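You operate a simulated robot arm through the tools that you are given. There is no shell and no other tool. Be economical: measure what you need, move in short steps, check, and stop when the job is done.

You are at the controls of a simulated robot arm. One attempt, no reset.

## Task
Clear the single machine's mushroom stop, then set up and trace the dots design, threads 1 and 3.
Fine: pull the mushroom stop out and press reset; key the threads in that order; don't start.

Only the result counts: the job must be done as asked and must still hold three seconds after the hand-in. Knocking over, shifting, dropping, spilling or breaking anything else fails it.

## Robot
A 7-joint arm with a two-finger parallel gripper, hanging from a carriage that runs on a rail from [-6, -2103] to [1, 177] (x, y) and turns from -4.922 to 7.069 rad about z. Base frame: it is fixed where the carriage stands at the start and does not move with it; the origin is on the floor, on the carriage's upright axis, x ahead of it, y to its left, z up; the surface under the hand at the start is at about z = 750. Readings come in mm, rad, newtons and seconds.
With the tool pointing down near the work surface it reaches from about 100 to 600 mm from the robot's upright axis, wherever it stands. Its first joint turns from -2.897 to 2.897 rad. Places, roughly: mushroom stop under the small panel [800, 400, 1100]; single machine [500, 800, 1000]; speed dial of the small panel [800, 400, 1300]; switch of the single head [500, 500, 1300]. Payload 3.91 kg.
Tool frame: the origin (TCP) lies between the finger pads and is the grasp point; the fingertips stand 30 mm ahead of it; z points along the fingers, y is the line along which they close. Largest opening 110 mm; finger width 20, thickness 10; the body of the gripper, 48 by 112 mm, starts 55 mm behind the TCP.
Orientation is that of the tool frame in the base frame, as [roll, pitch, yaw] about the fixed x, y, z axes, in that order (R = Rz(yaw) Ry(pitch) Rx(roll)). With the fingers straight down and closing along the base's y, the tool's x points along the base's -x, its y along +y and its z along -z.

## Interface
- The arm moves only by the tool send_rows. Its argument "commands" is a list of rows, each a list of 3 entries, a list of its own where there are three numbers: the finger opening in m, from 0 to 0.11, then the shift along the tool's x, y, z in units of 25 mm (1.0 is 25 mm), then the turn, a rotation vector about the tool's x, y, z in units of 4 degrees (1.0 is 4 degrees). In form: [[grip, [dx, dy, dz], [rx, ry, rz]], ...]. A call has 1 to 8 rows; each row shifts and turns the commanded pose from where the row before left it, along the tool's axes as they then stand. A call with a number of a shift or a turn outside -1 to 1 is refused whole. Each row takes 0.2 s and may step no farther than 50 mm and 0.15 rad from the row before; otherwise, or with a gripper value out of range, the whole call is refused. Where a pose cannot be reached the arm comes as near as it can. A force on the tool above 90 N (or 10 N above the force at the start of the call, whichever is more), or a blocked arm, ends the call early, and 0.2 s more pass. Each finger travels about 108 mm/s and halts on what it meets, pressing with about 28 N; the grip force reading is that of the motor and also rises with nothing between the fingers. The clock runs only during rows and for 0.2 s after the last one: add rows that do not move to give the fingers time. It gives the time, the measured TCP pose, the force on the tool (base axes), the opening and the grip force at its end, in the units of the frame above (readings bear some noise), with the torque about the TCP (base axes, N m) and any sound that the robot's microphone picked up.
- Cameras (640 x 400 px; columns grow to the right, rows downward): "scene" is now at [243.7, 83.5, 1626.5]; the picture's right is [0.87, -0.48, 0.00], its down [-0.21, -0.38, -0.90] and it looks along [0.44, 0.79, -0.43] (base axes); focal length 248 px, centre (320, 200). "wrist" rides on the gripper at [72, 17, -103] in the tool frame; the picture's right is [-0.23, 0.97, 0.00], its down [-0.76, -0.18, -0.62] and it looks along [-0.61, -0.14, 0.78] (tool axes); focal length 222 px, centre (320, 200).
- grab_frame(camera): a new picture of that camera. It takes no simulated time.
- lift_body(by): slides the trunk up (or, below 0, down) by that many mm; the arm and the scene camera ride with it, the base frame stays. It gives what a move gives, with no picture.
- roll_base(legs): drives the robot by 1 to 6 legs, each [ahead, left, turn to the left] in mm, mm and rad, along the robot's own axes; the way and the turn of a leg run together, so that a leg with both is an arc; at most 1500 mm and 3.142 rad a leg. The arm and the cameras ride along, it lands a little off, and it stops where it bumps. It keeps to its track: a leg is cut to what the track allows. It gives what a move gives.
- head_to(pan, tilt): turns the head with the scene camera to pan (to the left, within 2.705 rad either way) and tilt (down, from -0.506 to 1.204), counted from straight ahead of the robot. It gives what a move gives.
- pixel_to_xyz(camera, pixels): for up to 12 pixels [column, row] of the newest picture of that camera ("zoom" is the newest enlarged one), the place [x, y, z] in the base frame of the surface seen there, good to about 2 mm. It takes no simulated time.
- enlarge(camera, box): a new picture of the part [left, top, right, bottom] of that camera's present view, enlarged. It takes no simulated time.
- hand_in(): hands the job in; it is judged then, once.

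Work in short steps. Measure before you move; look again where a grasp or a placing could have gone wrong, and mend it. You have 80 turns and 52 pictures in all, those below and enlarged ones among them. Open the gripper and draw the arm clear of the work before you hand the job in, unless the task says otherwise; then end with one line.

The tools are called after "Request:" as name(argument=value, ...) on one line, values as JSON. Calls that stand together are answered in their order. send_rows: Moves the arm, as the interface text tells. Its arguments: {"type":"object","properties":{"commands":{"type":"array","items":{"type":"array"}}},"required":["commands"]} The other tools are called the same way: lift_body (by) slides the trunk up or down; roll_base (legs) drives the base; head_to (pan, tilt) turns the head that bears the scene camera; grab_frame (camera) takes a picture; pixel_to_xyz (camera, pixels) gives the place of the surface under pixels of a picture; enlarge (camera, box) takes an enlarged picture of a part of a camera's view; hand_in () hands the job in.

At the start:

```text
clock: 0.0
ee_pos: [427.2, 341.6, 1459.4]
orientation: [-3.138, -0.044, -3.141]
wrist_force: [0.4, 0.5, 0.0]
torque: [0.02, -0.02, -0.04]
grip_width: 110.1
gripper_force: 0.0
trunk travel left (down, up): [-275.0, 305.0]
robot x, y, heading: [-1.4, -2.1, 0.001]
head pan, tilt: [1.065, 0.443]
```

scene: 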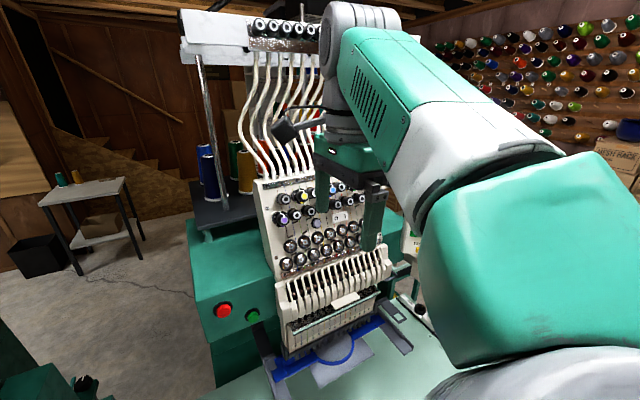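
wrist: 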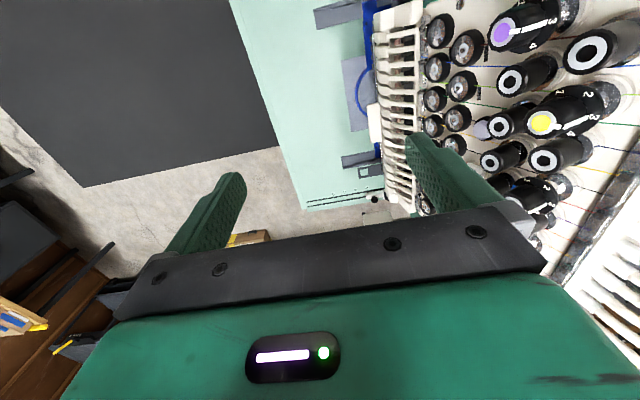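

The arm blocks the panel on the right in the scene view, so I turn the head towards the small panel and look.

Request:
head_to(pan=0.6, tilt=0.35)

Request:
enlarge(camera="scene", box=[0, 0, 640, 400])

```text
clock: 0.9
ee_pos: [427.9, 341.2, 1457.6]
orientation: [-3.137, -0.043, -3.141]
wrist_force: [-0.6, 0.4, 0.8]
torque: [0.01, 0.02, -0.03]
grip_width: 110.2
gripper_force: 0.1
trunk travel left (down, up): [-275.0, 305.0]
robot x, y, heading: [-0.9, -0.3, -0.003]
head pan, tilt: [0.6, 0.351]
```

```text
1.00 times, centred on (320, 200) of scene (not enlarged: the box is as wide or as high as the picture)
```

zoom: 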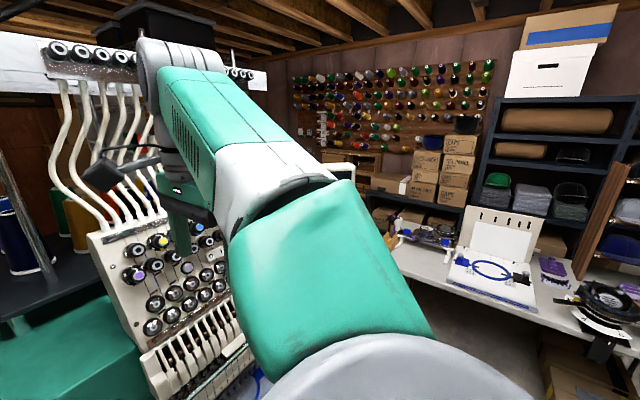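

The panel is hidden behind the arm. I turn the carriage right so the arm swings away from the machine, and pan the head left.

Request:
roll_base(legs=[[0, 0, -0.9]])

Request:
head_to(pan=1.65, tilt=0.4)

Request:
grab_frame(camera="scene")

```text
clock: 3.6
ee_pos: [534.3, -118.2, 1456.7]
orientation: [-3.14, -0.045, 2.249]
wrist_force: [0.2, -0.6, 0.4]
torque: [-0.03, -0.04, 0.01]
grip_width: 109.8
gripper_force: 0.0
trunk travel left (down, up): [-275.0, 305.0]
robot x, y, heading: [1.8, 0.3, -0.895]
head pan, tilt: [0.6, 0.351]
```

```text
clock: 4.9
ee_pos: [534.6, -118.8, 1458.1]
orientation: [-3.137, -0.045, 2.249]
wrist_force: [0.0, 0.6, -0.1]
torque: [0.03, -0.01, 0.04]
grip_width: 110.1
gripper_force: 0.1
trunk travel left (down, up): [-275.0, 305.0]
robot x, y, heading: [-2.2, 2.3, -0.891]
head pan, tilt: [1.649, 0.4]
```

```text
48 pictures are left
```

scene: 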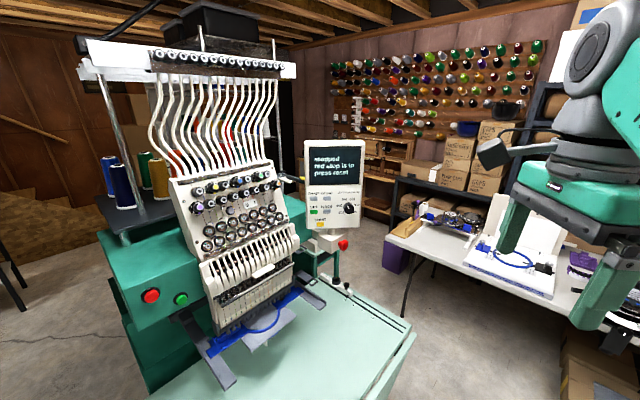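

The panel and red mushroom (342,244) now show. I enlarge the panel and the mushroom.

Request:
enlarge(camera="scene", box=[290, 130, 380, 186])

Request:
enlarge(camera="scene", box=[285, 180, 381, 240])

Request:
pixel_to_xyz(camera="scene", pixels=[[309, 145], [361, 146], [306, 225], [357, 227], [342, 244], [349, 208], [320, 224], [150, 296], [181, 299]])

```text
7.11 times, centred on (335, 158) of scene
```

zoom: 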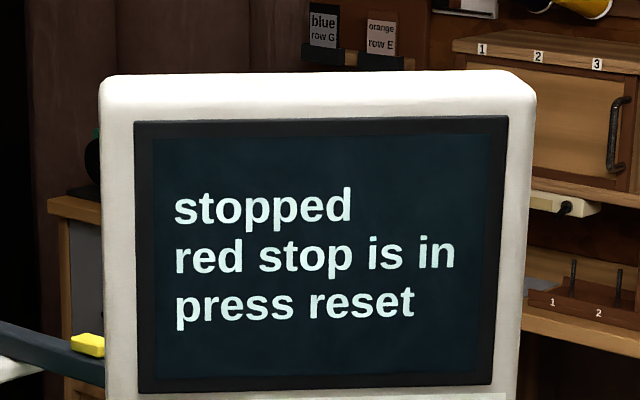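

```text
6.67 times, centred on (333, 210) of scene
```

zoom: 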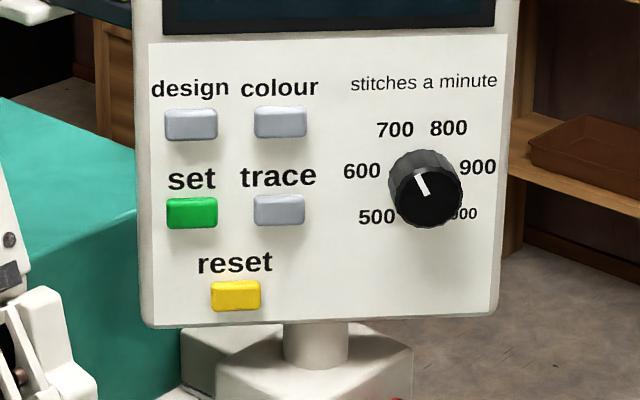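

```text
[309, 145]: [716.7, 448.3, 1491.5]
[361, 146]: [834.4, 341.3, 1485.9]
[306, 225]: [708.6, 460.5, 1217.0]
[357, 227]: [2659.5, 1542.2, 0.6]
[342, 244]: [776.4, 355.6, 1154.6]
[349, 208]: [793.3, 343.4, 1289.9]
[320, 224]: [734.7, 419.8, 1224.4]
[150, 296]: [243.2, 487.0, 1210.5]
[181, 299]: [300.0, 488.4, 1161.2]
```

The panel is clear in the zoom: design (190,123), colour (281,121), set (191,212), trace (279,209), reset (236,296), knob (425,190). I measure these and enlarge the mushroom and head.

Request:
pixel_to_xyz(camera="zoom", pixels=[[190, 123], [281, 121], [191, 212], [279, 209], [236, 296], [425, 205], [170, 60], [490, 50], [170, 310], [480, 305], [320, 150], [320, 290]])

Request:
enlarge(camera="scene", box=[290, 215, 386, 275])

Request:
enlarge(camera="scene", box=[170, 160, 330, 260])

```text
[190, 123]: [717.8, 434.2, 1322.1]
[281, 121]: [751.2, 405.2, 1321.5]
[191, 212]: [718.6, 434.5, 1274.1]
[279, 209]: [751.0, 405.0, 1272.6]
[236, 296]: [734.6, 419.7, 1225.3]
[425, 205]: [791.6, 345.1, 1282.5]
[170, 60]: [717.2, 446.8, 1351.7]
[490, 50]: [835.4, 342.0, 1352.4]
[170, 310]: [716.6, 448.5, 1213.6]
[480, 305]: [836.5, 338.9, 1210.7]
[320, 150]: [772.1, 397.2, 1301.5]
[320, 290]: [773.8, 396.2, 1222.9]
```

```text
6.67 times, centred on (338, 245) of scene
```

zoom: 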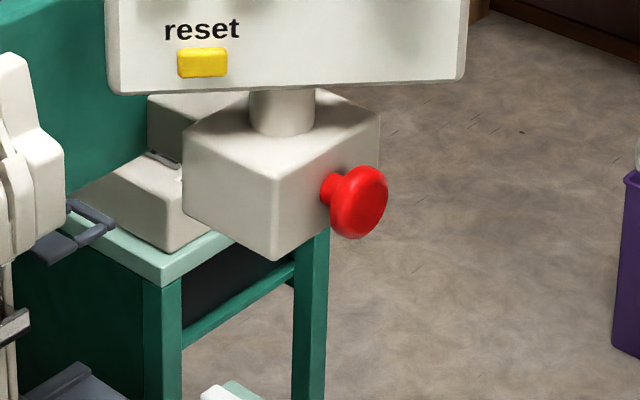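

```text
4.00 times, centred on (250, 210) of scene
```

zoom: 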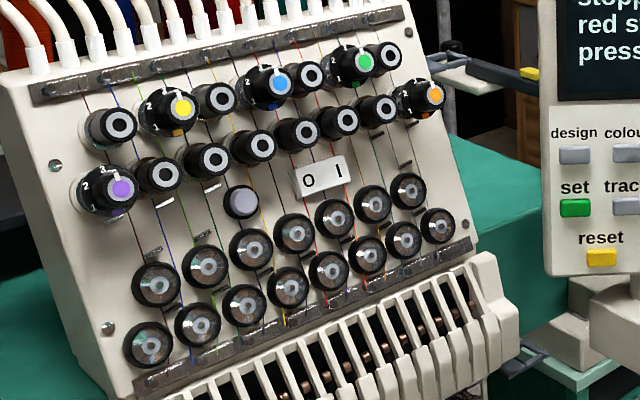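

I measure the mushroom head, its stem and box faces via the scene picture to get its axis, and enlarge the head's switch and the surroundings for any notes.

Request:
pixel_to_xyz(camera="scene", pixels=[[339, 243.5], [344.5, 244], [346, 245], [345, 241], [344, 249], [335, 248], [342.5, 238], [336, 240], [323.7, 243.5], [328, 248], [320, 240.5], [347.3, 242]])

Request:
enlarge(camera="scene", box=[212, 195, 276, 235])

Request:
enlarge(camera="scene", box=[320, 60, 480, 160])

```text
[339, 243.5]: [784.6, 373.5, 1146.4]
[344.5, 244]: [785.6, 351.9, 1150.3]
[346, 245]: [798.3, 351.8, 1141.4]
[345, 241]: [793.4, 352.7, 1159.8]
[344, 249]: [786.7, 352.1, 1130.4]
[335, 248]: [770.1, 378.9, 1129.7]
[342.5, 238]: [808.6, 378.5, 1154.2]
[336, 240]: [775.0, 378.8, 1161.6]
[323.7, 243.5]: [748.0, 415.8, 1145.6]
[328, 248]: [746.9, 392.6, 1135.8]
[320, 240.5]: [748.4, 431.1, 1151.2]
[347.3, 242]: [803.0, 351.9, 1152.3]
```

```text
10.00 times, centred on (244, 215) of scene
```

zoom: 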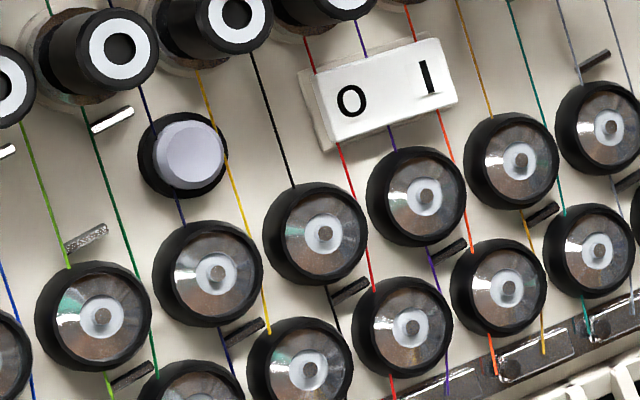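

```text
4.00 times, centred on (400, 110) of scene
```

zoom: 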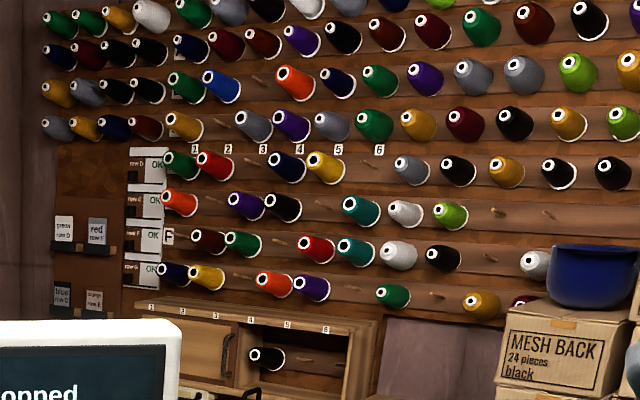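

The mushroom axis lies along -y (box face y≈379, head front y≈352, centre ≈[788,·,1145]); the panel normal is about [-0.66,-0.75,0]. I start turning the tool to horizontal with the fingers closing vertically.

Request:
send_rows(commands=[[0.06, [0, 0, 0], [0, 0, 1]], [0.06, [0, 0, 0], [0, 0, 1]], [0.06, [0, 0, 0], [0, 0, 1]], [0.06, [0, 0, 0], [0, 0, 1]], [0.06, [0, 0, 0], [0, 0, 1]], [0.06, [0, 0, 0], [0, 0, 1]], [0.06, [0, 0.3, 0], [-1, 0, 0]], [0.06, [0, 0.3, 0], [-1, 0, 0]]])

Request:
send_rows(commands=[[0.06, [0, 0.3, 0], [-1, 0, 0]], [0.06, [0, 0.3, 0], [-1, 0, 0]], [0.06, [0, 0.3, 0], [-1, 0, 0]], [0.06, [0, 0.3, 0], [-1, 0, 0]], [0.06, [0, 0.3, 0], [-1, 0, 0]], [0.06, [0, 0.3, 0], [-1, 0, 0]], [0.06, [0, 0.3, 0], [-1, 0, 0]], [0.06, [0, 0.3, 0], [-1, 0, 0]]])

Request:
send_rows(commands=[[0.06, [0, 0.3, 0], [-1, 0, 0]], [0.06, [0, 0.3, 0], [-1, 0, 0]], [0.06, [0, 0.3, 0], [-1, 0, 0]], [0.06, [0, 0.3, 0], [-1, 0, 0]], [0.06, [0, 0.3, 0], [-1, 0, 0]], [0.06, [0, 0.3, 0], [-1, 0, 0]], [0.06, [0, 0.3, 0], [-1, 0, 0]], [0.06, [0, 0.3, 0], [-1, 0, 0]]])

```text
clock: 6.7
ee_pos: [550.9, -114.0, 1458.9]
orientation: [3.02, -0.039, 1.83]
wrist_force: [0.7, 0.2, 0.0]
torque: [-0.01, -0.02, 0.0]
grip_width: 59.9
gripper_force: 0.1
trunk travel left (down, up): [-275.0, 305.0]
robot x, y, heading: [-1.6, 0.3, -0.895]
head pan, tilt: [1.649, 0.4]
```

```text
clock: 8.5
ee_pos: [602.2, -102.0, 1481.0]
orientation: [2.463, -0.039, 1.83]
wrist_force: [0.8, -0.4, -0.4]
torque: [0.01, 0.01, 0.02]
grip_width: 59.8
gripper_force: 0.0
trunk travel left (down, up): [-275.0, 305.0]
robot x, y, heading: [1.1, -3.5, -0.89]
head pan, tilt: [1.649, 0.4]
```

```text
clock: 10.3
ee_pos: [637.7, -93.4, 1526.4]
orientation: [1.905, -0.037, 1.83]
wrist_force: [-0.4, 0.7, 0.0]
torque: [-0.03, 0.03, 0.02]
grip_width: 59.7
gripper_force: 0.1
trunk travel left (down, up): [-275.0, 305.0]
robot x, y, heading: [2.0, -4.1, -0.893]
head pan, tilt: [1.649, 0.4]
```

Turning works. I finish the turn to horizontal and level the tool's roll.

Request:
send_rows(commands=[[0.06, [0, 0, 0], [-1, 0, 0]], [0.06, [0, 0, 0], [-1, 0, 0]], [0.06, [0, 0, 0], [-1, 0, 0]], [0.06, [0, 0, 0], [-1, 0, 0]], [0.06, [0, 0, 0], [-0.8, 0, 0]], [0.06, [0, 0, 0], [0, 0, -0.56]], [0.06, [0, 0, 0], [0, 0, 0]]])

Request:
enlarge(camera="scene", box=[0, 0, 640, 400])

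```text
clock: 11.9
ee_pos: [638.4, -94.0, 1525.6]
orientation: [1.57, 0.002, 1.832]
wrist_force: [-0.3, 0.5, -0.7]
torque: [0.0, 0.02, 0.0]
grip_width: 60.1
gripper_force: 0.0
trunk travel left (down, up): [-275.0, 305.0]
robot x, y, heading: [0.8, 0.9, -0.896]
head pan, tilt: [1.649, 0.4]
```

```text
1.00 times, centred on (320, 200) of scene (not enlarged: the box is as wide or as high as the picture)
```

zoom: 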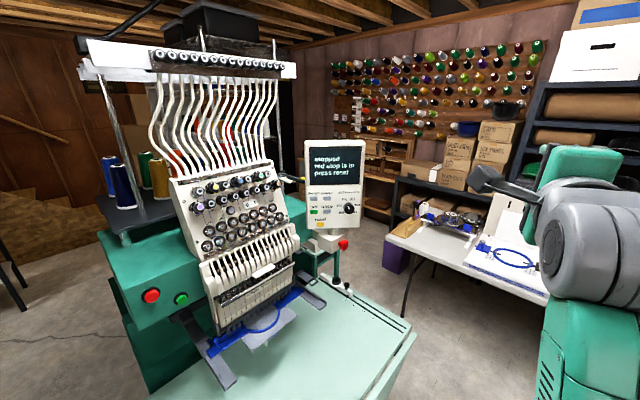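

The arm is clear. I turn the base left by 0.585 to align the tool with the panel normal, lower the trunk, and re-aim the head.

Request:
roll_base(legs=[[0, 0, 0.585]])

Request:
lift_body(by=-220)

Request:
head_to(pan=0.85, tilt=0.35)

Request:
enlarge(camera="scene", box=[0, 0, 640, 400])

Request:
grab_frame(camera="wrist")

```text
clock: 13.9
ee_pos: [585.4, 272.8, 1526.2]
orientation: [1.572, 0.0, 2.414]
wrist_force: [0.7, 0.2, -0.2]
torque: [-0.02, 0.0, 0.01]
grip_width: 60.3
gripper_force: 0.0
trunk travel left (down, up): [-275.0, 305.0]
robot x, y, heading: [-1.3, -0.8, -0.314]
head pan, tilt: [1.649, 0.4]
```

```text
clock: 16.2
ee_pos: [585.2, 272.3, 1306.2]
orientation: [1.572, 0.002, 2.413]
wrist_force: [-0.7, 0.0, 0.2]
torque: [-0.02, -0.01, 0.0]
grip_width: 60.2
gripper_force: 0.0
trunk travel left (down, up): [-55.0, 525.0]
robot x, y, heading: [-2.1, 2.7, -0.311]
head pan, tilt: [1.649, 0.4]
```

```text
clock: 17.4
ee_pos: [585.3, 271.5, 1304.7]
orientation: [1.57, 0.001, 2.414]
wrist_force: [-1.1, -1.0, -0.1]
torque: [-0.02, -0.01, 0.0]
grip_width: 60.1
gripper_force: 0.0
trunk travel left (down, up): [-55.0, 525.0]
robot x, y, heading: [0.3, -0.5, -0.312]
head pan, tilt: [0.85, 0.351]
```

```text
1.00 times, centred on (320, 200) of scene (not enlarged: the box is as wide or as high as the picture)
```

zoom: 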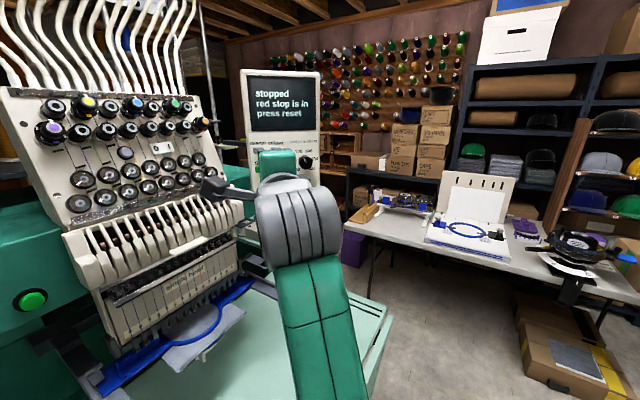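

```text
39 pictures are left
```

wrist: 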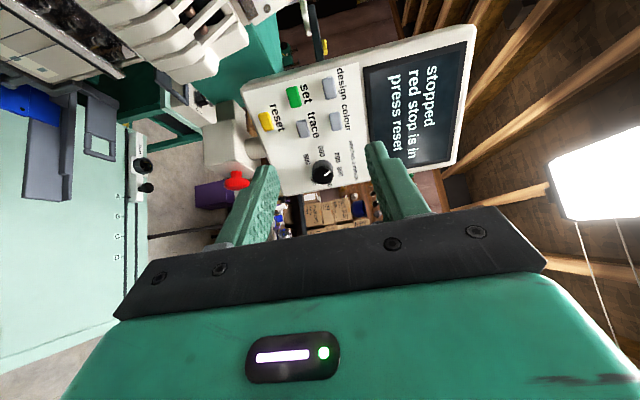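

The wrist view shows the mushroom at (237,180), panel buttons and screen. I enlarge the mushroom and measure.

Request:
enlarge(camera="wrist", box=[176, 130, 288, 200])

Request:
pixel_to_xyz(camera="wrist", pixels=[[224, 180], [237, 180], [237, 172], [237, 187], [248, 180], [230, 180], [243, 180], [235, 166], [266, 122], [294, 97], [304, 129], [330, 85]])

```text
5.71 times, centred on (232, 165) of wrist
```

zoom: 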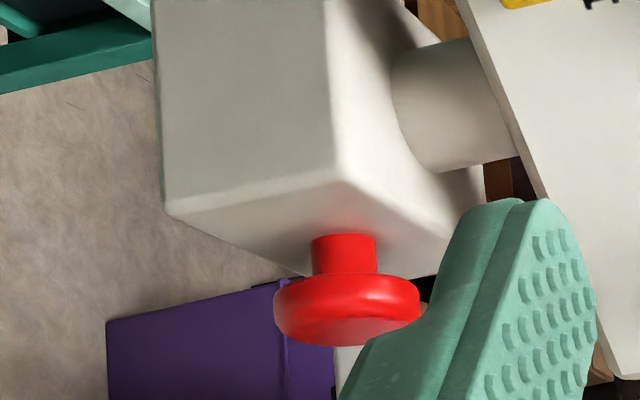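

```text
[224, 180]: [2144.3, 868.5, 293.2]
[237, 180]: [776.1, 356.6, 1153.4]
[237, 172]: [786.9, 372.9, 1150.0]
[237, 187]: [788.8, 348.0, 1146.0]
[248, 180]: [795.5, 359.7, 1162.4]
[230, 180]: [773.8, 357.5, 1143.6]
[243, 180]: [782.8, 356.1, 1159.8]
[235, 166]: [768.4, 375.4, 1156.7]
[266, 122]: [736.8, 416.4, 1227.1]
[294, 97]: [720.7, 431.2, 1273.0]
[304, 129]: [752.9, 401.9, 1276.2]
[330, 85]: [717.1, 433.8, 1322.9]
```

The head centre fits ≈[790.5,·,1145.5], r≈17, rim y 352–364. I lower the trunk fully and move to a pre-grasp 70 mm back along the tool axis.

Request:
lift_body(by=-55)

Request:
send_rows(commands=[[0.06, [-0.776, -0.84, 0.884], [0, 0, 0]], [0.06, [-0.776, -0.84, 0.884], [0, 0, 0]], [0.06, [-0.776, -0.84, 0.884], [0, 0, 0]], [0.06, [-0.776, -0.84, 0.884], [0, 0, 0]], [0.06, [-0.776, -0.84, 0.884], [0, 0, 0]], [0.06, [0, 0, 0], [0, 0, 0]]])

Request:
grab_frame(camera="wrist")

```text
clock: 18.3
ee_pos: [584.6, 272.9, 1252.2]
orientation: [1.571, 0.002, 2.413]
wrist_force: [-0.4, 0.0, 0.1]
torque: [-0.01, 0.0, 0.0]
grip_width: 60.3
gripper_force: 0.0
trunk travel left (down, up): [0.0, 580.0]
robot x, y, heading: [-1.5, 2.0, -0.308]
head pan, tilt: [0.85, 0.351]
```

```text
clock: 19.7
ee_pos: [730.2, 289.4, 1146.4]
orientation: [1.571, 0.001, 2.412]
wrist_force: [-0.1, 0.0, -0.4]
torque: [0.01, 0.01, -0.01]
grip_width: 60.0
gripper_force: 0.0
trunk travel left (down, up): [0.0, 580.0]
robot x, y, heading: [-0.3, -2.9, -0.311]
head pan, tilt: [0.85, 0.351]
```

```text
37 pictures are left
```

wrist: 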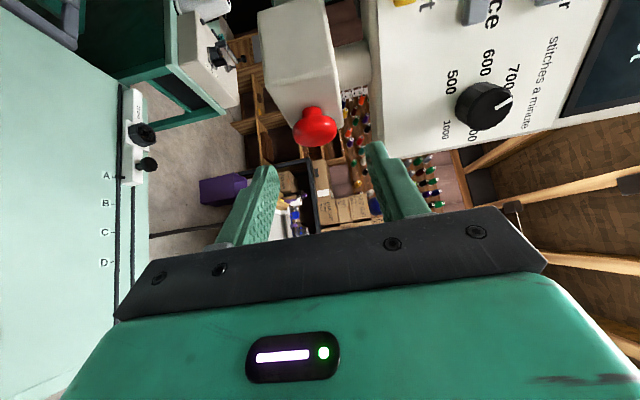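

The mushroom is centred between the fingers. I advance 70 mm and look.

Request:
send_rows(commands=[[0.06, [0, -0.02, 0.94], [0, 0, 0]], [0.06, [0, 0, 0.94], [0, 0, 0]], [0.06, [0, 0, 0.92], [0, 0, 0]], [0.06, [0, 0, 0], [0, 0, 0]]])

Request:
enlarge(camera="wrist", box=[200, 70, 440, 220])

```text
clock: 20.7
ee_pos: [776.6, 344.1, 1145.1]
orientation: [1.569, 0.0, 2.415]
wrist_force: [0.3, -0.5, 0.7]
torque: [-0.01, 0.01, 0.06]
grip_width: 59.9
gripper_force: 0.1
trunk travel left (down, up): [0.0, 580.0]
robot x, y, heading: [-2.0, 2.1, -0.312]
head pan, tilt: [0.85, 0.351]
```

```text
2.67 times, centred on (320, 145) of wrist
```

zoom: 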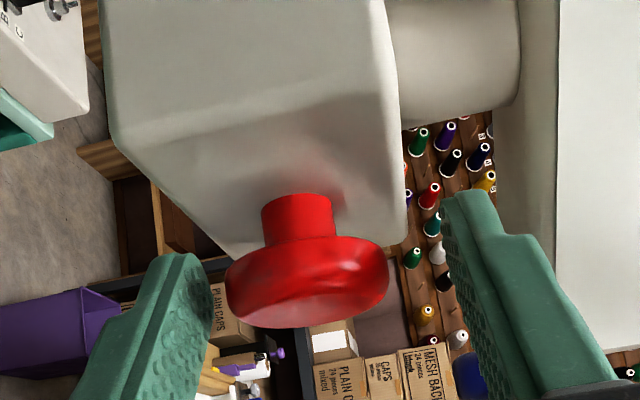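

The fingers straddle the head. I close on it.

Request:
send_rows(commands=[[0.02, [0, 0, 0], [0, 0, 0]], [0.02, [0, 0, 0], [0, 0, 0]], [0.02, [0, 0, 0], [0, 0, 0]]])

Request:
enlarge(camera="wrist", box=[200, 70, 440, 220])

```text
clock: 21.5
ee_pos: [777.4, 344.0, 1143.2]
orientation: [1.576, 0.0, 2.415]
wrist_force: [15.7, 5.3, -24.2]
torque: [-0.37, 0.32, -0.09]
grip_width: 38.4
gripper_force: 45.3
trunk travel left (down, up): [0.0, 580.0]
robot x, y, heading: [0.2, -2.5, -0.309]
head pan, tilt: [0.85, 0.351]
```

```text
2.67 times, centred on (320, 145) of wrist
```

zoom: 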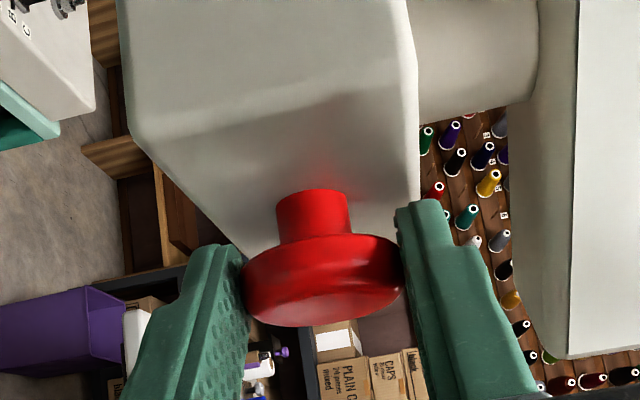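

It is gripped (38 mm). I correct the small height offset and pull along -y in small steps.

Request:
send_rows(commands=[[0.02, [0, -0.1, 0], [0, 0, 0]], [0.02, [-0.107, 0, -0.119], [0, 0, 0]], [0.02, [-0.107, 0, -0.119], [0, 0, 0]], [0.02, [-0.107, 0, -0.119], [0, 0, 0]], [0.02, [0, 0, 0], [0, 0, 0]]])

Request:
enlarge(camera="wrist", box=[200, 70, 440, 220])

```text
clock: 22.7
ee_pos: [777.7, 335.6, 1142.6]
orientation: [1.574, -0.002, 2.417]
wrist_force: [20.3, 25.5, -27.4]
torque: [-0.45, 0.28, 0.53]
grip_width: 38.7
gripper_force: 44.8
trunk travel left (down, up): [0.0, 580.0]
robot x, y, heading: [2.5, -1.5, -0.317]
head pan, tilt: [0.85, 0.351]
```

```text
2.67 times, centred on (320, 145) of wrist
```

zoom: 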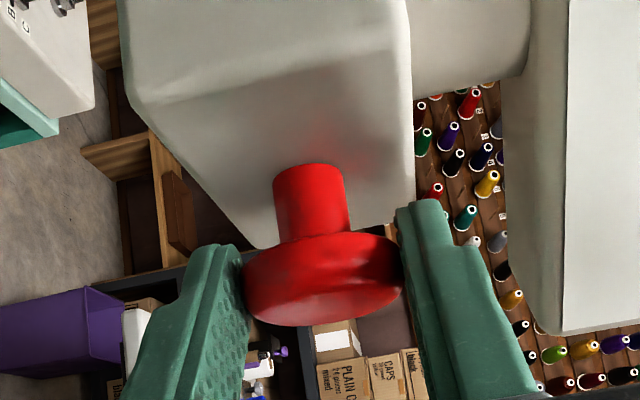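

The head came out about 8 mm with 25 N resistance. I pull a little further to be sure it's at its stop.

Request:
send_rows(commands=[[0.02, [-0.08, 0, -0.09], [0, 0, 0]], [0.02, [-0.08, 0, -0.09], [0, 0, 0]], [0.02, [0, 0, 0], [0, 0, 0]]])

Request:
enlarge(camera="wrist", box=[200, 70, 440, 220])

```text
clock: 23.5
ee_pos: [776.7, 333.5, 1141.7]
orientation: [1.572, -0.005, 2.418]
wrist_force: [8.6, 39.2, -25.3]
torque: [-0.23, 0.41, 0.53]
grip_width: 38.5
gripper_force: 44.0
trunk travel left (down, up): [0.0, 580.0]
robot x, y, heading: [1.5, -0.2, -0.312]
head pan, tilt: [0.85, 0.351]
```

```text
2.67 times, centred on (320, 145) of wrist
```

zoom: 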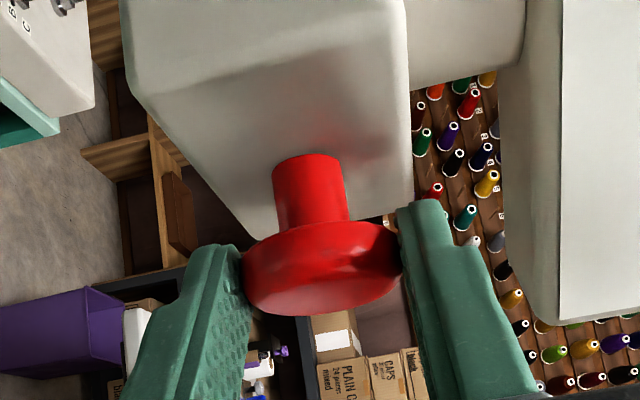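

It has hit its stop (force rises, no more travel). I release, back off, and check.

Request:
send_rows(commands=[[0.064, [0, 0, 0], [0, 0, 0]], [0.064, [0, 0, 0], [0, 0, 0]], [0.064, [0, 0, -0.9], [0, 0, 0]], [0.064, [0, 0, -0.9], [0, 0, 0]], [0.064, [0, 0, -0.9], [0, 0, 0]], [0.064, [0, 0, 0], [0, 0, 0]]])

Request:
grab_frame(camera="wrist")

Request:
pixel_to_xyz(camera="wrist", pixels=[[322, 135], [310, 130], [316, 120]])

Request:
enlarge(camera="scene", box=[200, 60, 360, 160])

```text
clock: 24.9
ee_pos: [733.6, 274.6, 1144.1]
orientation: [1.572, 0.003, 2.413]
wrist_force: [0.6, -0.3, 0.4]
torque: [0.0, 0.0, 0.0]
grip_width: 64.0
gripper_force: 0.0
trunk travel left (down, up): [0.0, 580.0]
robot x, y, heading: [0.8, -0.3, -0.31]
head pan, tilt: [0.85, 0.351]
```

```text
32 pictures are left
```

wrist: 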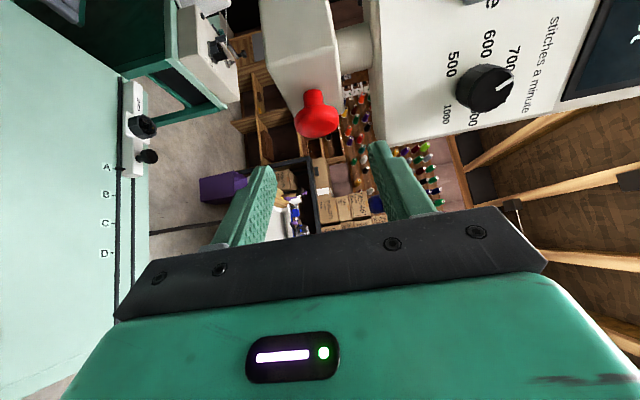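

```text
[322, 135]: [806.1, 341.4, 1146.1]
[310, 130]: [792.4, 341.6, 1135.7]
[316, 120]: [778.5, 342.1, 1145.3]
```

```text
4.00 times, centred on (280, 110) of scene
```

zoom: 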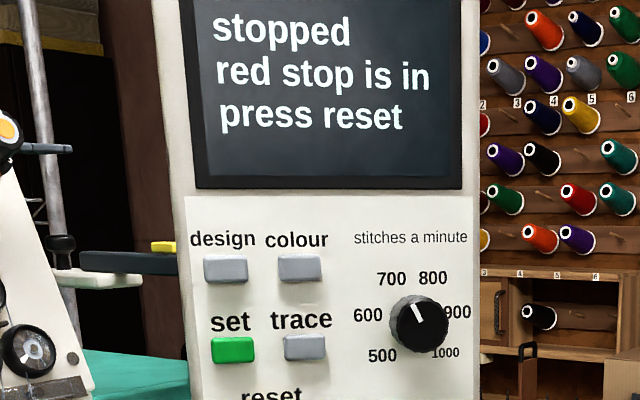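

The mushroom is out (head front now y≈341.5). Next: lift the trunk 130 mm, close the fingers, and go in front of reset (≈[735.5,418.5,1226]).

Request:
lift_body(by=130)

Request:
send_rows(commands=[[0.0, [0.9425, -0.48, 0.387], [0, 0, 0]], [0.0, [0.9425, -0.48, 0.387], [0, 0, 0]], [0.0, [0.9425, -0.48, 0.387], [0, 0, 0]], [0.0, [0.9425, -0.48, 0.387], [0, 0, 0]], [0.0, [0, 0, 0], [0, 0, 0]]])

Request:
grab_frame(camera="wrist")

```text
clock: 26.5
ee_pos: [733.9, 275.1, 1272.8]
orientation: [1.571, -0.001, 2.414]
wrist_force: [-0.1, -0.2, 0.6]
torque: [0.01, 0.01, 0.02]
grip_width: 63.9
gripper_force: 0.1
trunk travel left (down, up): [-130.0, 450.0]
robot x, y, heading: [1.3, 1.3, -0.311]
head pan, tilt: [0.85, 0.351]
```

```text
clock: 27.7
ee_pos: [689.1, 366.2, 1225.8]
orientation: [1.571, 0.001, 2.414]
wrist_force: [-1.0, 0.5, 0.4]
torque: [-0.01, 0.01, 0.01]
grip_width: 0.0
gripper_force: 28.0
trunk travel left (down, up): [-130.0, 450.0]
robot x, y, heading: [-0.5, -1.5, -0.317]
head pan, tilt: [0.85, 0.351]
```

```text
30 pictures are left
```

wrist: 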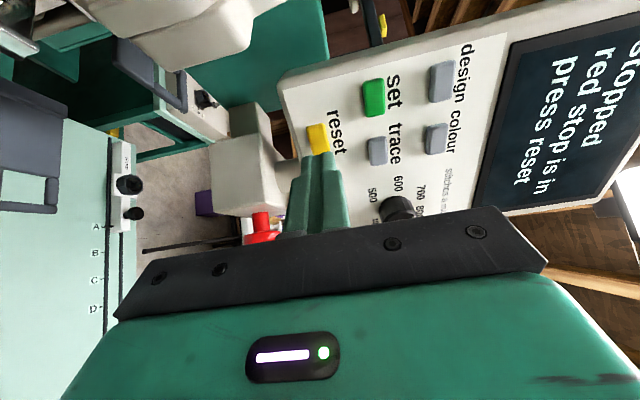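

Aligned with reset. I press: 40 mm to contact, 6 mm more, then back.

Request:
send_rows(commands=[[0.0, [0, 0, 0.8], [0, 0, 0]], [0.0, [0, 0, 0.7], [0, 0, 0]], [0.0, [0, 0, 0.17], [0, 0, 0]], [0.0, [0, 0, 0.17], [0, 0, 0]]])

Request:
grab_frame(camera="wrist")

```text
clock: 28.7
ee_pos: [719.6, 399.9, 1226.5]
orientation: [1.571, 0.001, 2.413]
wrist_force: [-6.4, -5.0, 1.4]
torque: [0.04, 0.04, 0.02]
grip_width: 0.0
gripper_force: 27.7
trunk travel left (down, up): [-130.0, 450.0]
robot x, y, heading: [-0.0, -0.8, -0.309]
head pan, tilt: [0.85, 0.351]
heard: click
```

```text
29 pictures are left
```

wrist: 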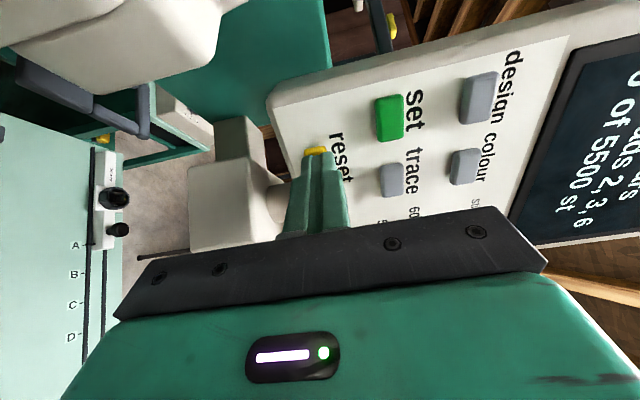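

Click, and the screen changed. I back off 35 mm and read the screen.

Request:
send_rows(commands=[[0.0, [0, 0, -0.7], [0, 0, 0]], [0.0, [0, 0, -0.7], [0, 0, 0]], [0.0, [0, 0, 0], [0, 0, 0]]])

Request:
enlarge(camera="scene", box=[200, 60, 392, 180])

```text
clock: 29.5
ee_pos: [697.0, 374.5, 1226.2]
orientation: [1.57, -0.001, 2.415]
wrist_force: [0.3, 0.0, 0.1]
torque: [-0.01, -0.01, 0.01]
grip_width: 0.0
gripper_force: 28.4
trunk travel left (down, up): [-130.0, 450.0]
robot x, y, heading: [2.1, -4.7, -0.314]
head pan, tilt: [0.85, 0.351]
```

```text
3.33 times, centred on (296, 120) of scene
```

zoom: 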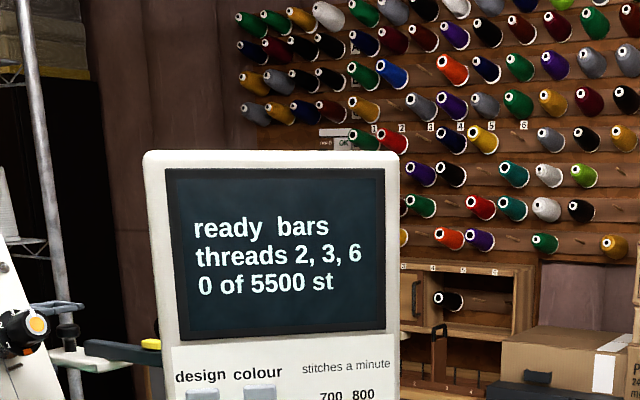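

Ready, showing design "bars", threads 2,3,6. I move in front of the design button.

Request:
send_rows(commands=[[0.0, [0.228, 0.963, 0], [0, 0, 0]], [0.0, [0.228, 0.963, 0], [0, 0, 0]], [0.0, [0.228, 0.963, 0], [0, 0, 0]], [0.0, [0.228, 0.963, 0], [0, 0, 0]], [0.0, [0, 0, 0], [0, 0, 0]]])

Request:
grab_frame(camera="wrist")

```text
clock: 30.7
ee_pos: [678.5, 390.2, 1322.0]
orientation: [1.571, -0.001, 2.413]
wrist_force: [-0.1, 0.4, 0.1]
torque: [-0.02, -0.02, 0.0]
grip_width: 0.0
gripper_force: 28.4
trunk travel left (down, up): [-130.0, 450.0]
robot x, y, heading: [-1.0, 4.4, -0.309]
head pan, tilt: [0.85, 0.351]
```

```text
27 pictures are left
```

wrist: 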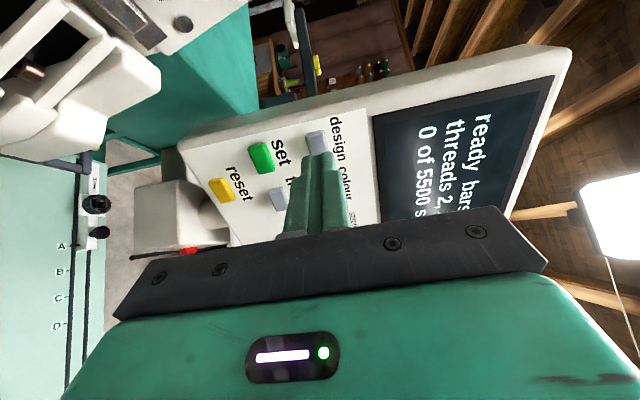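

Aligned with design. I press 36 mm forward, then return, and read the screen by the wrist camera.

Request:
send_rows(commands=[[0.0, [0, 0, 0.8], [0, 0, 0]], [0.0, [0, 0, 0.3], [0, 0, 0]], [0.0, [0, 0, 0.17], [0, 0, 0]], [0.0, [0, 0, 0.17], [0, 0, 0]], [0.0, [0, 0, -0.72], [0, 0, 0]], [0.0, [0, 0, -0.72], [0, 0, 0]], [0.0, [0, 0, 0], [0, 0, 0]]])

Request:
enlarge(camera="wrist", box=[300, 40, 588, 220])

```text
clock: 32.3
ee_pos: [678.8, 390.0, 1320.2]
orientation: [1.571, 0.0, 2.415]
wrist_force: [0.1, 0.2, 0.7]
torque: [-0.02, 0.01, 0.01]
grip_width: 0.0
gripper_force: 28.2
trunk travel left (down, up): [-130.0, 450.0]
robot x, y, heading: [1.4, 1.4, -0.308]
head pan, tilt: [0.85, 0.351]
heard: click
```

```text
2.22 times, centred on (444, 130) of wrist
```

zoom: 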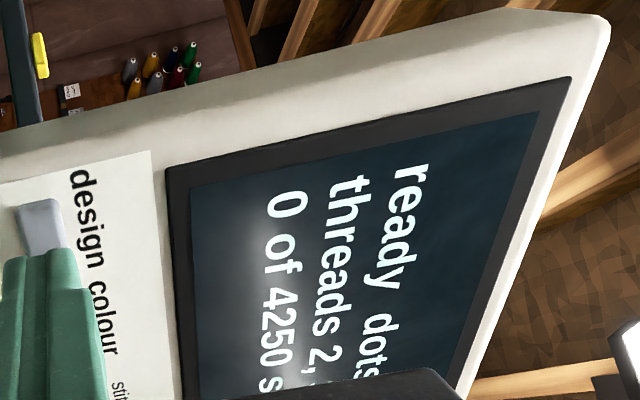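

Now "dots". I move 44 mm over to the colour button, press it once and read the screen.

Request:
send_rows(commands=[[0.0, [-0.884, 0.02, 0], [0, 0, 0]], [0.0, [-0.884, 0.02, 0], [0, 0, 0]], [0.0, [0, 0, 0.8], [0, 0, 0]], [0.0, [0, 0, 0.3], [0, 0, 0]], [0.0, [0, 0, 0.17], [0, 0, 0]], [0.0, [0, 0, 0.17], [0, 0, 0]], [0.0, [0, 0, -0.72], [0, 0, 0]], [0.0, [0, 0, -0.72], [0, 0, 0]]])

Request:
enlarge(camera="scene", box=[200, 60, 392, 180])

```text
clock: 34.1
ee_pos: [709.9, 360.7, 1323.1]
orientation: [1.571, 0.001, 2.415]
wrist_force: [0.1, -0.7, 0.7]
torque: [0.02, 0.03, -0.03]
grip_width: 0.2
gripper_force: 28.0
trunk travel left (down, up): [-130.0, 450.0]
robot x, y, heading: [-0.6, 1.9, -0.312]
head pan, tilt: [0.85, 0.351]
heard: click
```

```text
3.33 times, centred on (296, 120) of scene
```

zoom: 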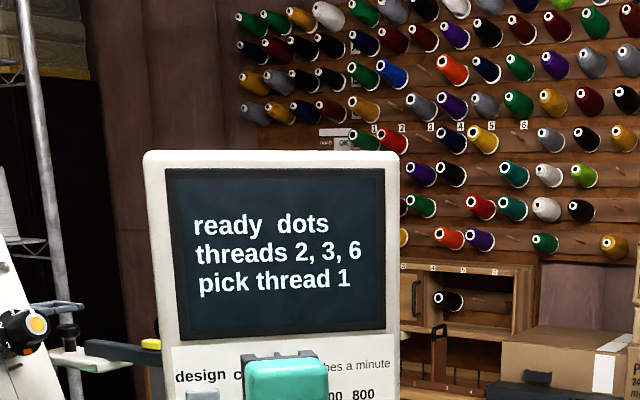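

"pick thread 1" – I now press set (44 mm left, 48 mm down) and read.

Request:
send_rows(commands=[[0.0, [0.884, -0.97, 0], [0, 0, 0]], [0.0, [0.884, -0.97, 0], [0, 0, 0]], [0.0, [0, 0, 0.8], [0, 0, 0]], [0.0, [0, 0, 0.3], [0, 0, 0]], [0.0, [0, 0, 0.17], [0, 0, 0]], [0.0, [0, 0, 0.17], [0, 0, 0]], [0.0, [0, 0, -0.72], [0, 0, 0]], [0.0, [0, 0, -0.72], [0, 0, 0]]])

Request:
enlarge(camera="scene", box=[200, 60, 392, 180])

```text
clock: 35.9
ee_pos: [680.7, 390.1, 1275.2]
orientation: [1.571, 0.001, 2.413]
wrist_force: [0.2, 0.1, 0.5]
torque: [0.03, -0.02, -0.01]
grip_width: 0.1
gripper_force: 27.8
trunk travel left (down, up): [-130.0, 450.0]
robot x, y, heading: [-1.3, 0.7, -0.311]
head pan, tilt: [0.85, 0.351]
heard: click
```

```text
3.33 times, centred on (296, 120) of scene
```

zoom: 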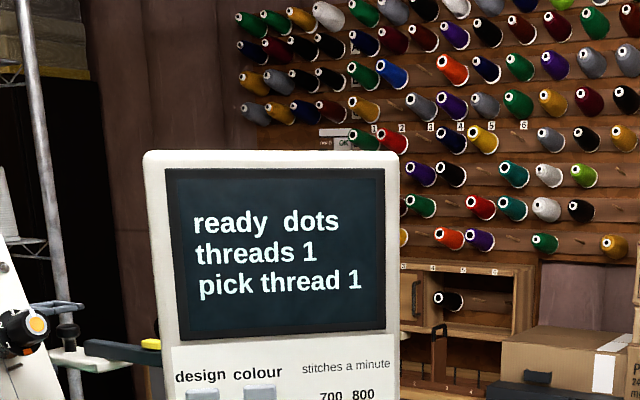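

Thread 1 is stored. Back to colour for one press.

Request:
send_rows(commands=[[0.0, [-0.884, 0.95, 0], [0, 0, 0]], [0.0, [-0.884, 0.95, 0], [0, 0, 0]], [0.0, [0, 0, 0.8], [0, 0, 0]], [0.0, [0, 0, 0.3], [0, 0, 0]], [0.0, [0, 0, 0.17], [0, 0, 0]], [0.0, [0, 0, 0.17], [0, 0, 0]], [0.0, [0, 0, -0.72], [0, 0, 0]], [0.0, [0, 0, -0.72], [0, 0, 0]]])

Request:
enlarge(camera="scene", box=[200, 60, 392, 180])

```text
clock: 37.7
ee_pos: [711.2, 360.7, 1322.4]
orientation: [1.572, 0.001, 2.413]
wrist_force: [-0.3, 0.4, 0.3]
torque: [0.03, 0.02, 0.03]
grip_width: 0.0
gripper_force: 27.6
trunk travel left (down, up): [-130.0, 450.0]
robot x, y, heading: [1.8, -1.9, -0.311]
head pan, tilt: [0.85, 0.351]
heard: click
```

```text
3.33 times, centred on (296, 120) of scene
```

zoom: 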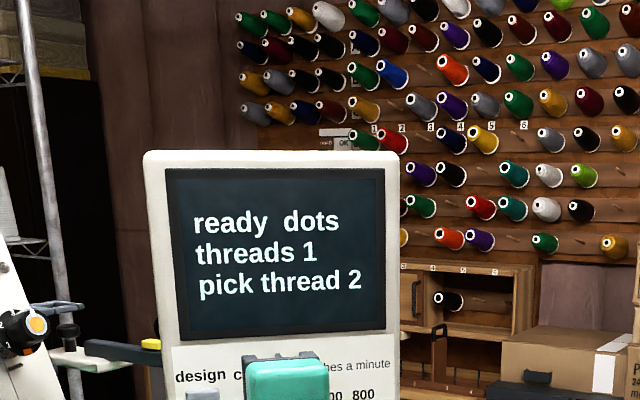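

"pick thread 2" – one more colour press.

Request:
send_rows(commands=[[0.0, [0, 0, 0.8], [0, 0, 0]], [0.0, [0, 0, 0.3], [0, 0, 0]], [0.0, [0, 0, 0.17], [0, 0, 0]], [0.0, [0, 0, 0.17], [0, 0, 0]], [0.0, [0, 0, -0.72], [0, 0, 0]], [0.0, [0, 0, -0.72], [0, 0, 0]]])

Request:
enlarge(camera="scene", box=[200, 60, 392, 180])

```text
clock: 39.1
ee_pos: [711.3, 360.3, 1321.8]
orientation: [1.571, 0.002, 2.412]
wrist_force: [0.1, 0.3, 0.0]
torque: [-0.02, 0.0, 0.01]
grip_width: 0.1
gripper_force: 27.4
trunk travel left (down, up): [-130.0, 450.0]
robot x, y, heading: [-1.9, 0.5, -0.31]
head pan, tilt: [0.85, 0.351]
heard: click
```

```text
3.33 times, centred on (296, 120) of scene
```

zoom: 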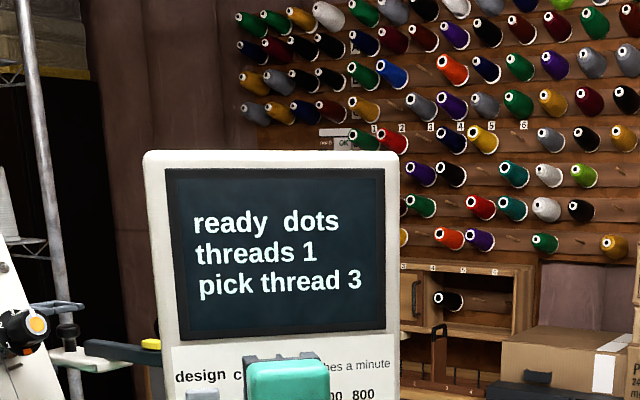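

"pick thread 3" – now set.

Request:
send_rows(commands=[[0.0, [0.884, -0.96, 0], [0, 0, 0]], [0.0, [0.884, -0.96, 0], [0, 0, 0]], [0.0, [0, 0, 0.8], [0, 0, 0]], [0.0, [0, 0, 0.3], [0, 0, 0]], [0.0, [0, 0, 0.17], [0, 0, 0]], [0.0, [0, 0, 0.17], [0, 0, 0]], [0.0, [0, 0, -0.72], [0, 0, 0]], [0.0, [0, 0, -0.72], [0, 0, 0]]])

Request:
enlarge(camera="scene", box=[200, 60, 392, 180])

Request:
grab_frame(camera="wrist")

```text
clock: 40.9
ee_pos: [678.1, 387.9, 1272.5]
orientation: [1.57, 0.0, 2.412]
wrist_force: [-0.7, -0.3, -0.3]
torque: [0.0, -0.02, -0.03]
grip_width: 0.0
gripper_force: 28.1
trunk travel left (down, up): [-130.0, 450.0]
robot x, y, heading: [0.3, 3.1, -0.31]
head pan, tilt: [0.85, 0.351]
heard: click
```

```text
3.33 times, centred on (296, 120) of scene
```

zoom: 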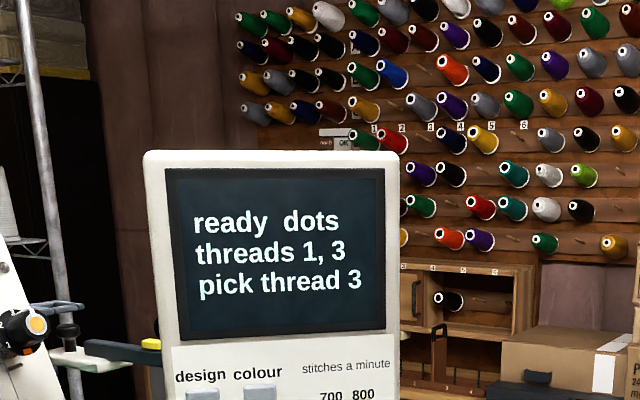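

```text
20 pictures are left
```

wrist: 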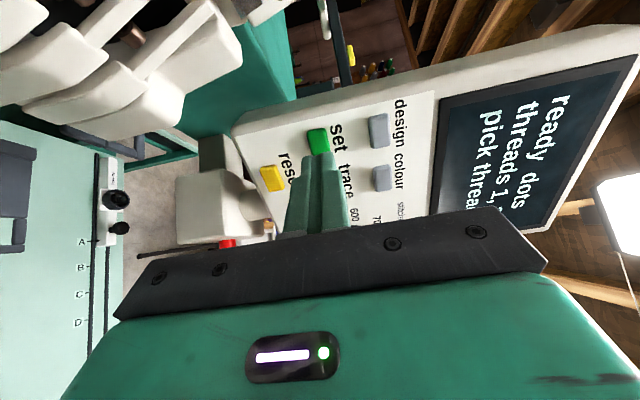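

Threads "1, 3" are set. Now trace: 44 mm right of set; the hoop area is free of the arm.

Request:
send_rows(commands=[[0.0, [-0.884, 0, 0], [0, 0, 0]], [0.0, [-0.884, 0, 0], [0, 0, 0]], [0.0, [0, 0, 0.8], [0, 0, 0]], [0.0, [0, 0, 0.3], [0, 0, 0]], [0.0, [0, 0, 0.17], [0, 0, 0]], [0.0, [0, 0, 0.17], [0, 0, 0]], [0.0, [0, 0, -0.72], [0, 0, 0]], [0.0, [0, 0, -0.72], [0, 0, 0]]])

Request:
enlarge(camera="scene", box=[200, 60, 392, 180])

```text
clock: 42.7
ee_pos: [712.0, 359.9, 1272.8]
orientation: [1.571, 0.001, 2.414]
wrist_force: [0.5, 0.0, 0.1]
torque: [0.02, 0.0, -0.01]
grip_width: 0.0
gripper_force: 27.8
trunk travel left (down, up): [-130.0, 450.0]
robot x, y, heading: [-4.1, -1.7, -0.309]
head pan, tilt: [0.85, 0.351]
heard: click
```

```text
3.33 times, centred on (296, 120) of scene
```

zoom: 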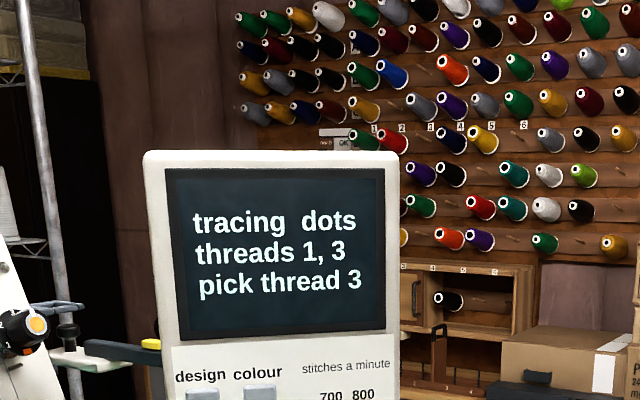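

Tracing is running. I draw the tool back from the panel, open the gripper, and wait for it to end.

Request:
send_rows(commands=[[0.0, [0, 0, -0.8], [0, 0, 0]], [0.0, [0, 0, -0.8], [0, 0, 0]], [0.0, [0, 0, -0.8], [0, 0, 0]], [0.0, [0, 0, -0.8], [0, 0, 0]], [0.06, [0, 0, 0], [0, 0, 0]], [0.06, [0, 0, 0], [0, 0, 0]], [0.06, [0, 0, 0], [0, 0, 0]], [0.06, [0, 0, 0], [0, 0, 0]]])

Request:
send_rows(commands=[[0.06, [0, 0, 0], [0, 0, 0]], [0.06, [0, 0, 0], [0, 0, 0]], [0.06, [0, 0, 0], [0, 0, 0]], [0.06, [0, 0, 0], [0, 0, 0]], [0.06, [0, 0, 0], [0, 0, 0]], [0.06, [0, 0, 0], [0, 0, 0]], [0.06, [0, 0, 0], [0, 0, 0]], [0.06, [0, 0, 0], [0, 0, 0]]])

Request:
send_rows(commands=[[0.06, [0, 0, 0], [0, 0, 0]], [0.06, [0, 0, 0], [0, 0, 0]], [0.06, [0, 0, 0], [0, 0, 0]], [0.06, [0, 0, 0], [0, 0, 0]], [0.06, [0, 0, 0], [0, 0, 0]], [0.06, [0, 0, 0], [0, 0, 0]], [0.06, [0, 0, 0], [0, 0, 0]], [0.06, [0, 0, 0], [0, 0, 0]]])

Request:
grab_frame(camera="scene")

```text
clock: 44.5
ee_pos: [659.2, 300.3, 1274.4]
orientation: [1.572, 0.0, 2.414]
wrist_force: [0.4, 0.7, 0.3]
torque: [0.0, -0.03, -0.03]
grip_width: 60.0
gripper_force: 0.0
trunk travel left (down, up): [-130.0, 450.0]
robot x, y, heading: [0.2, -1.7, -0.314]
head pan, tilt: [0.85, 0.351]
```

```text
clock: 46.3
ee_pos: [659.5, 299.2, 1273.9]
orientation: [1.57, 0.003, 2.414]
wrist_force: [0.4, -0.4, 0.3]
torque: [0.0, -0.02, 0.02]
grip_width: 60.3
gripper_force: 0.1
trunk travel left (down, up): [-130.0, 450.0]
robot x, y, heading: [-2.6, 4.6, -0.308]
head pan, tilt: [0.85, 0.351]
```

```text
clock: 48.1
ee_pos: [659.3, 299.2, 1274.6]
orientation: [1.572, -0.001, 2.412]
wrist_force: [-0.5, 0.2, 0.0]
torque: [-0.01, -0.01, 0.0]
grip_width: 60.2
gripper_force: 0.1
trunk travel left (down, up): [-130.0, 450.0]
robot x, y, heading: [-1.7, -0.9, -0.312]
head pan, tilt: [0.85, 0.351]
```

```text
18 pictures are left
```

scene: 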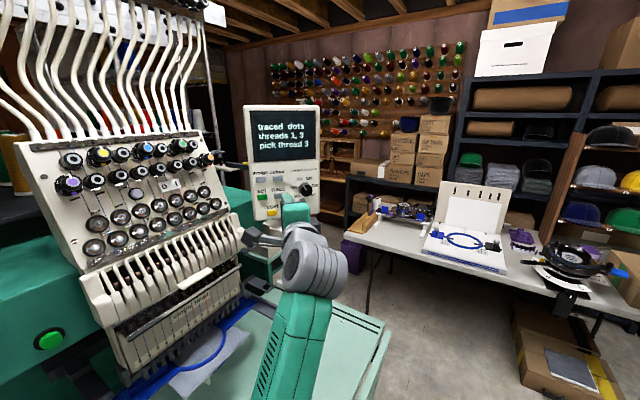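

The screen reads "traced dots, threads 1, 3". I swing the arm clear of the work and check once more.

Request:
roll_base(legs=[[0, 0, -0.6]])

Request:
head_to(pan=1.4, tilt=0.35)

Request:
grab_frame(camera="scene")

```text
clock: 50.2
ee_pos: [713.0, -124.3, 1274.9]
orientation: [1.57, 0.002, 1.815]
wrist_force: [-0.2, -0.3, -0.2]
torque: [0.01, -0.03, 0.02]
grip_width: 59.7
gripper_force: 0.0
trunk travel left (down, up): [-130.0, 450.0]
robot x, y, heading: [0.2, 0.4, -0.913]
head pan, tilt: [0.85, 0.351]
```

```text
clock: 51.1
ee_pos: [712.9, -124.2, 1273.1]
orientation: [1.571, 0.0, 1.813]
wrist_force: [0.5, -0.7, 0.5]
torque: [-0.02, -0.01, -0.03]
grip_width: 59.9
gripper_force: 0.0
trunk travel left (down, up): [-130.0, 450.0]
robot x, y, heading: [1.6, -0.3, -0.909]
head pan, tilt: [1.4, 0.351]
```

```text
17 pictures are left
```

scene: 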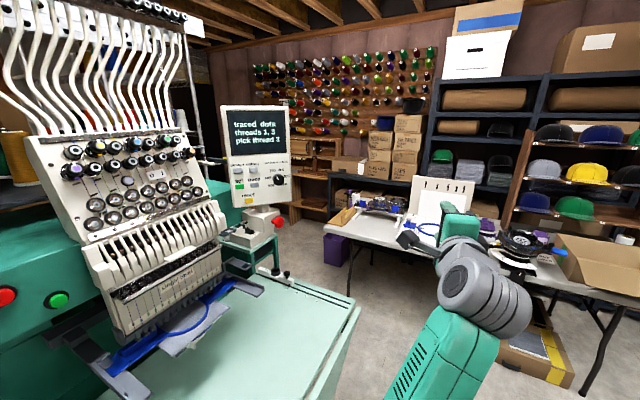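

The screen still shows traced dots with threads 1, 3, the mushroom stop is out, and the arm is clear, so I hand in.

Request:
hand_in()

```text
The job is handed in.
```

The mushroom stop is out and reset, and the dots design is set with threads 1 then 3 and traced (the screen reads "traced dots"). The machine was not started, and the job is handed in.
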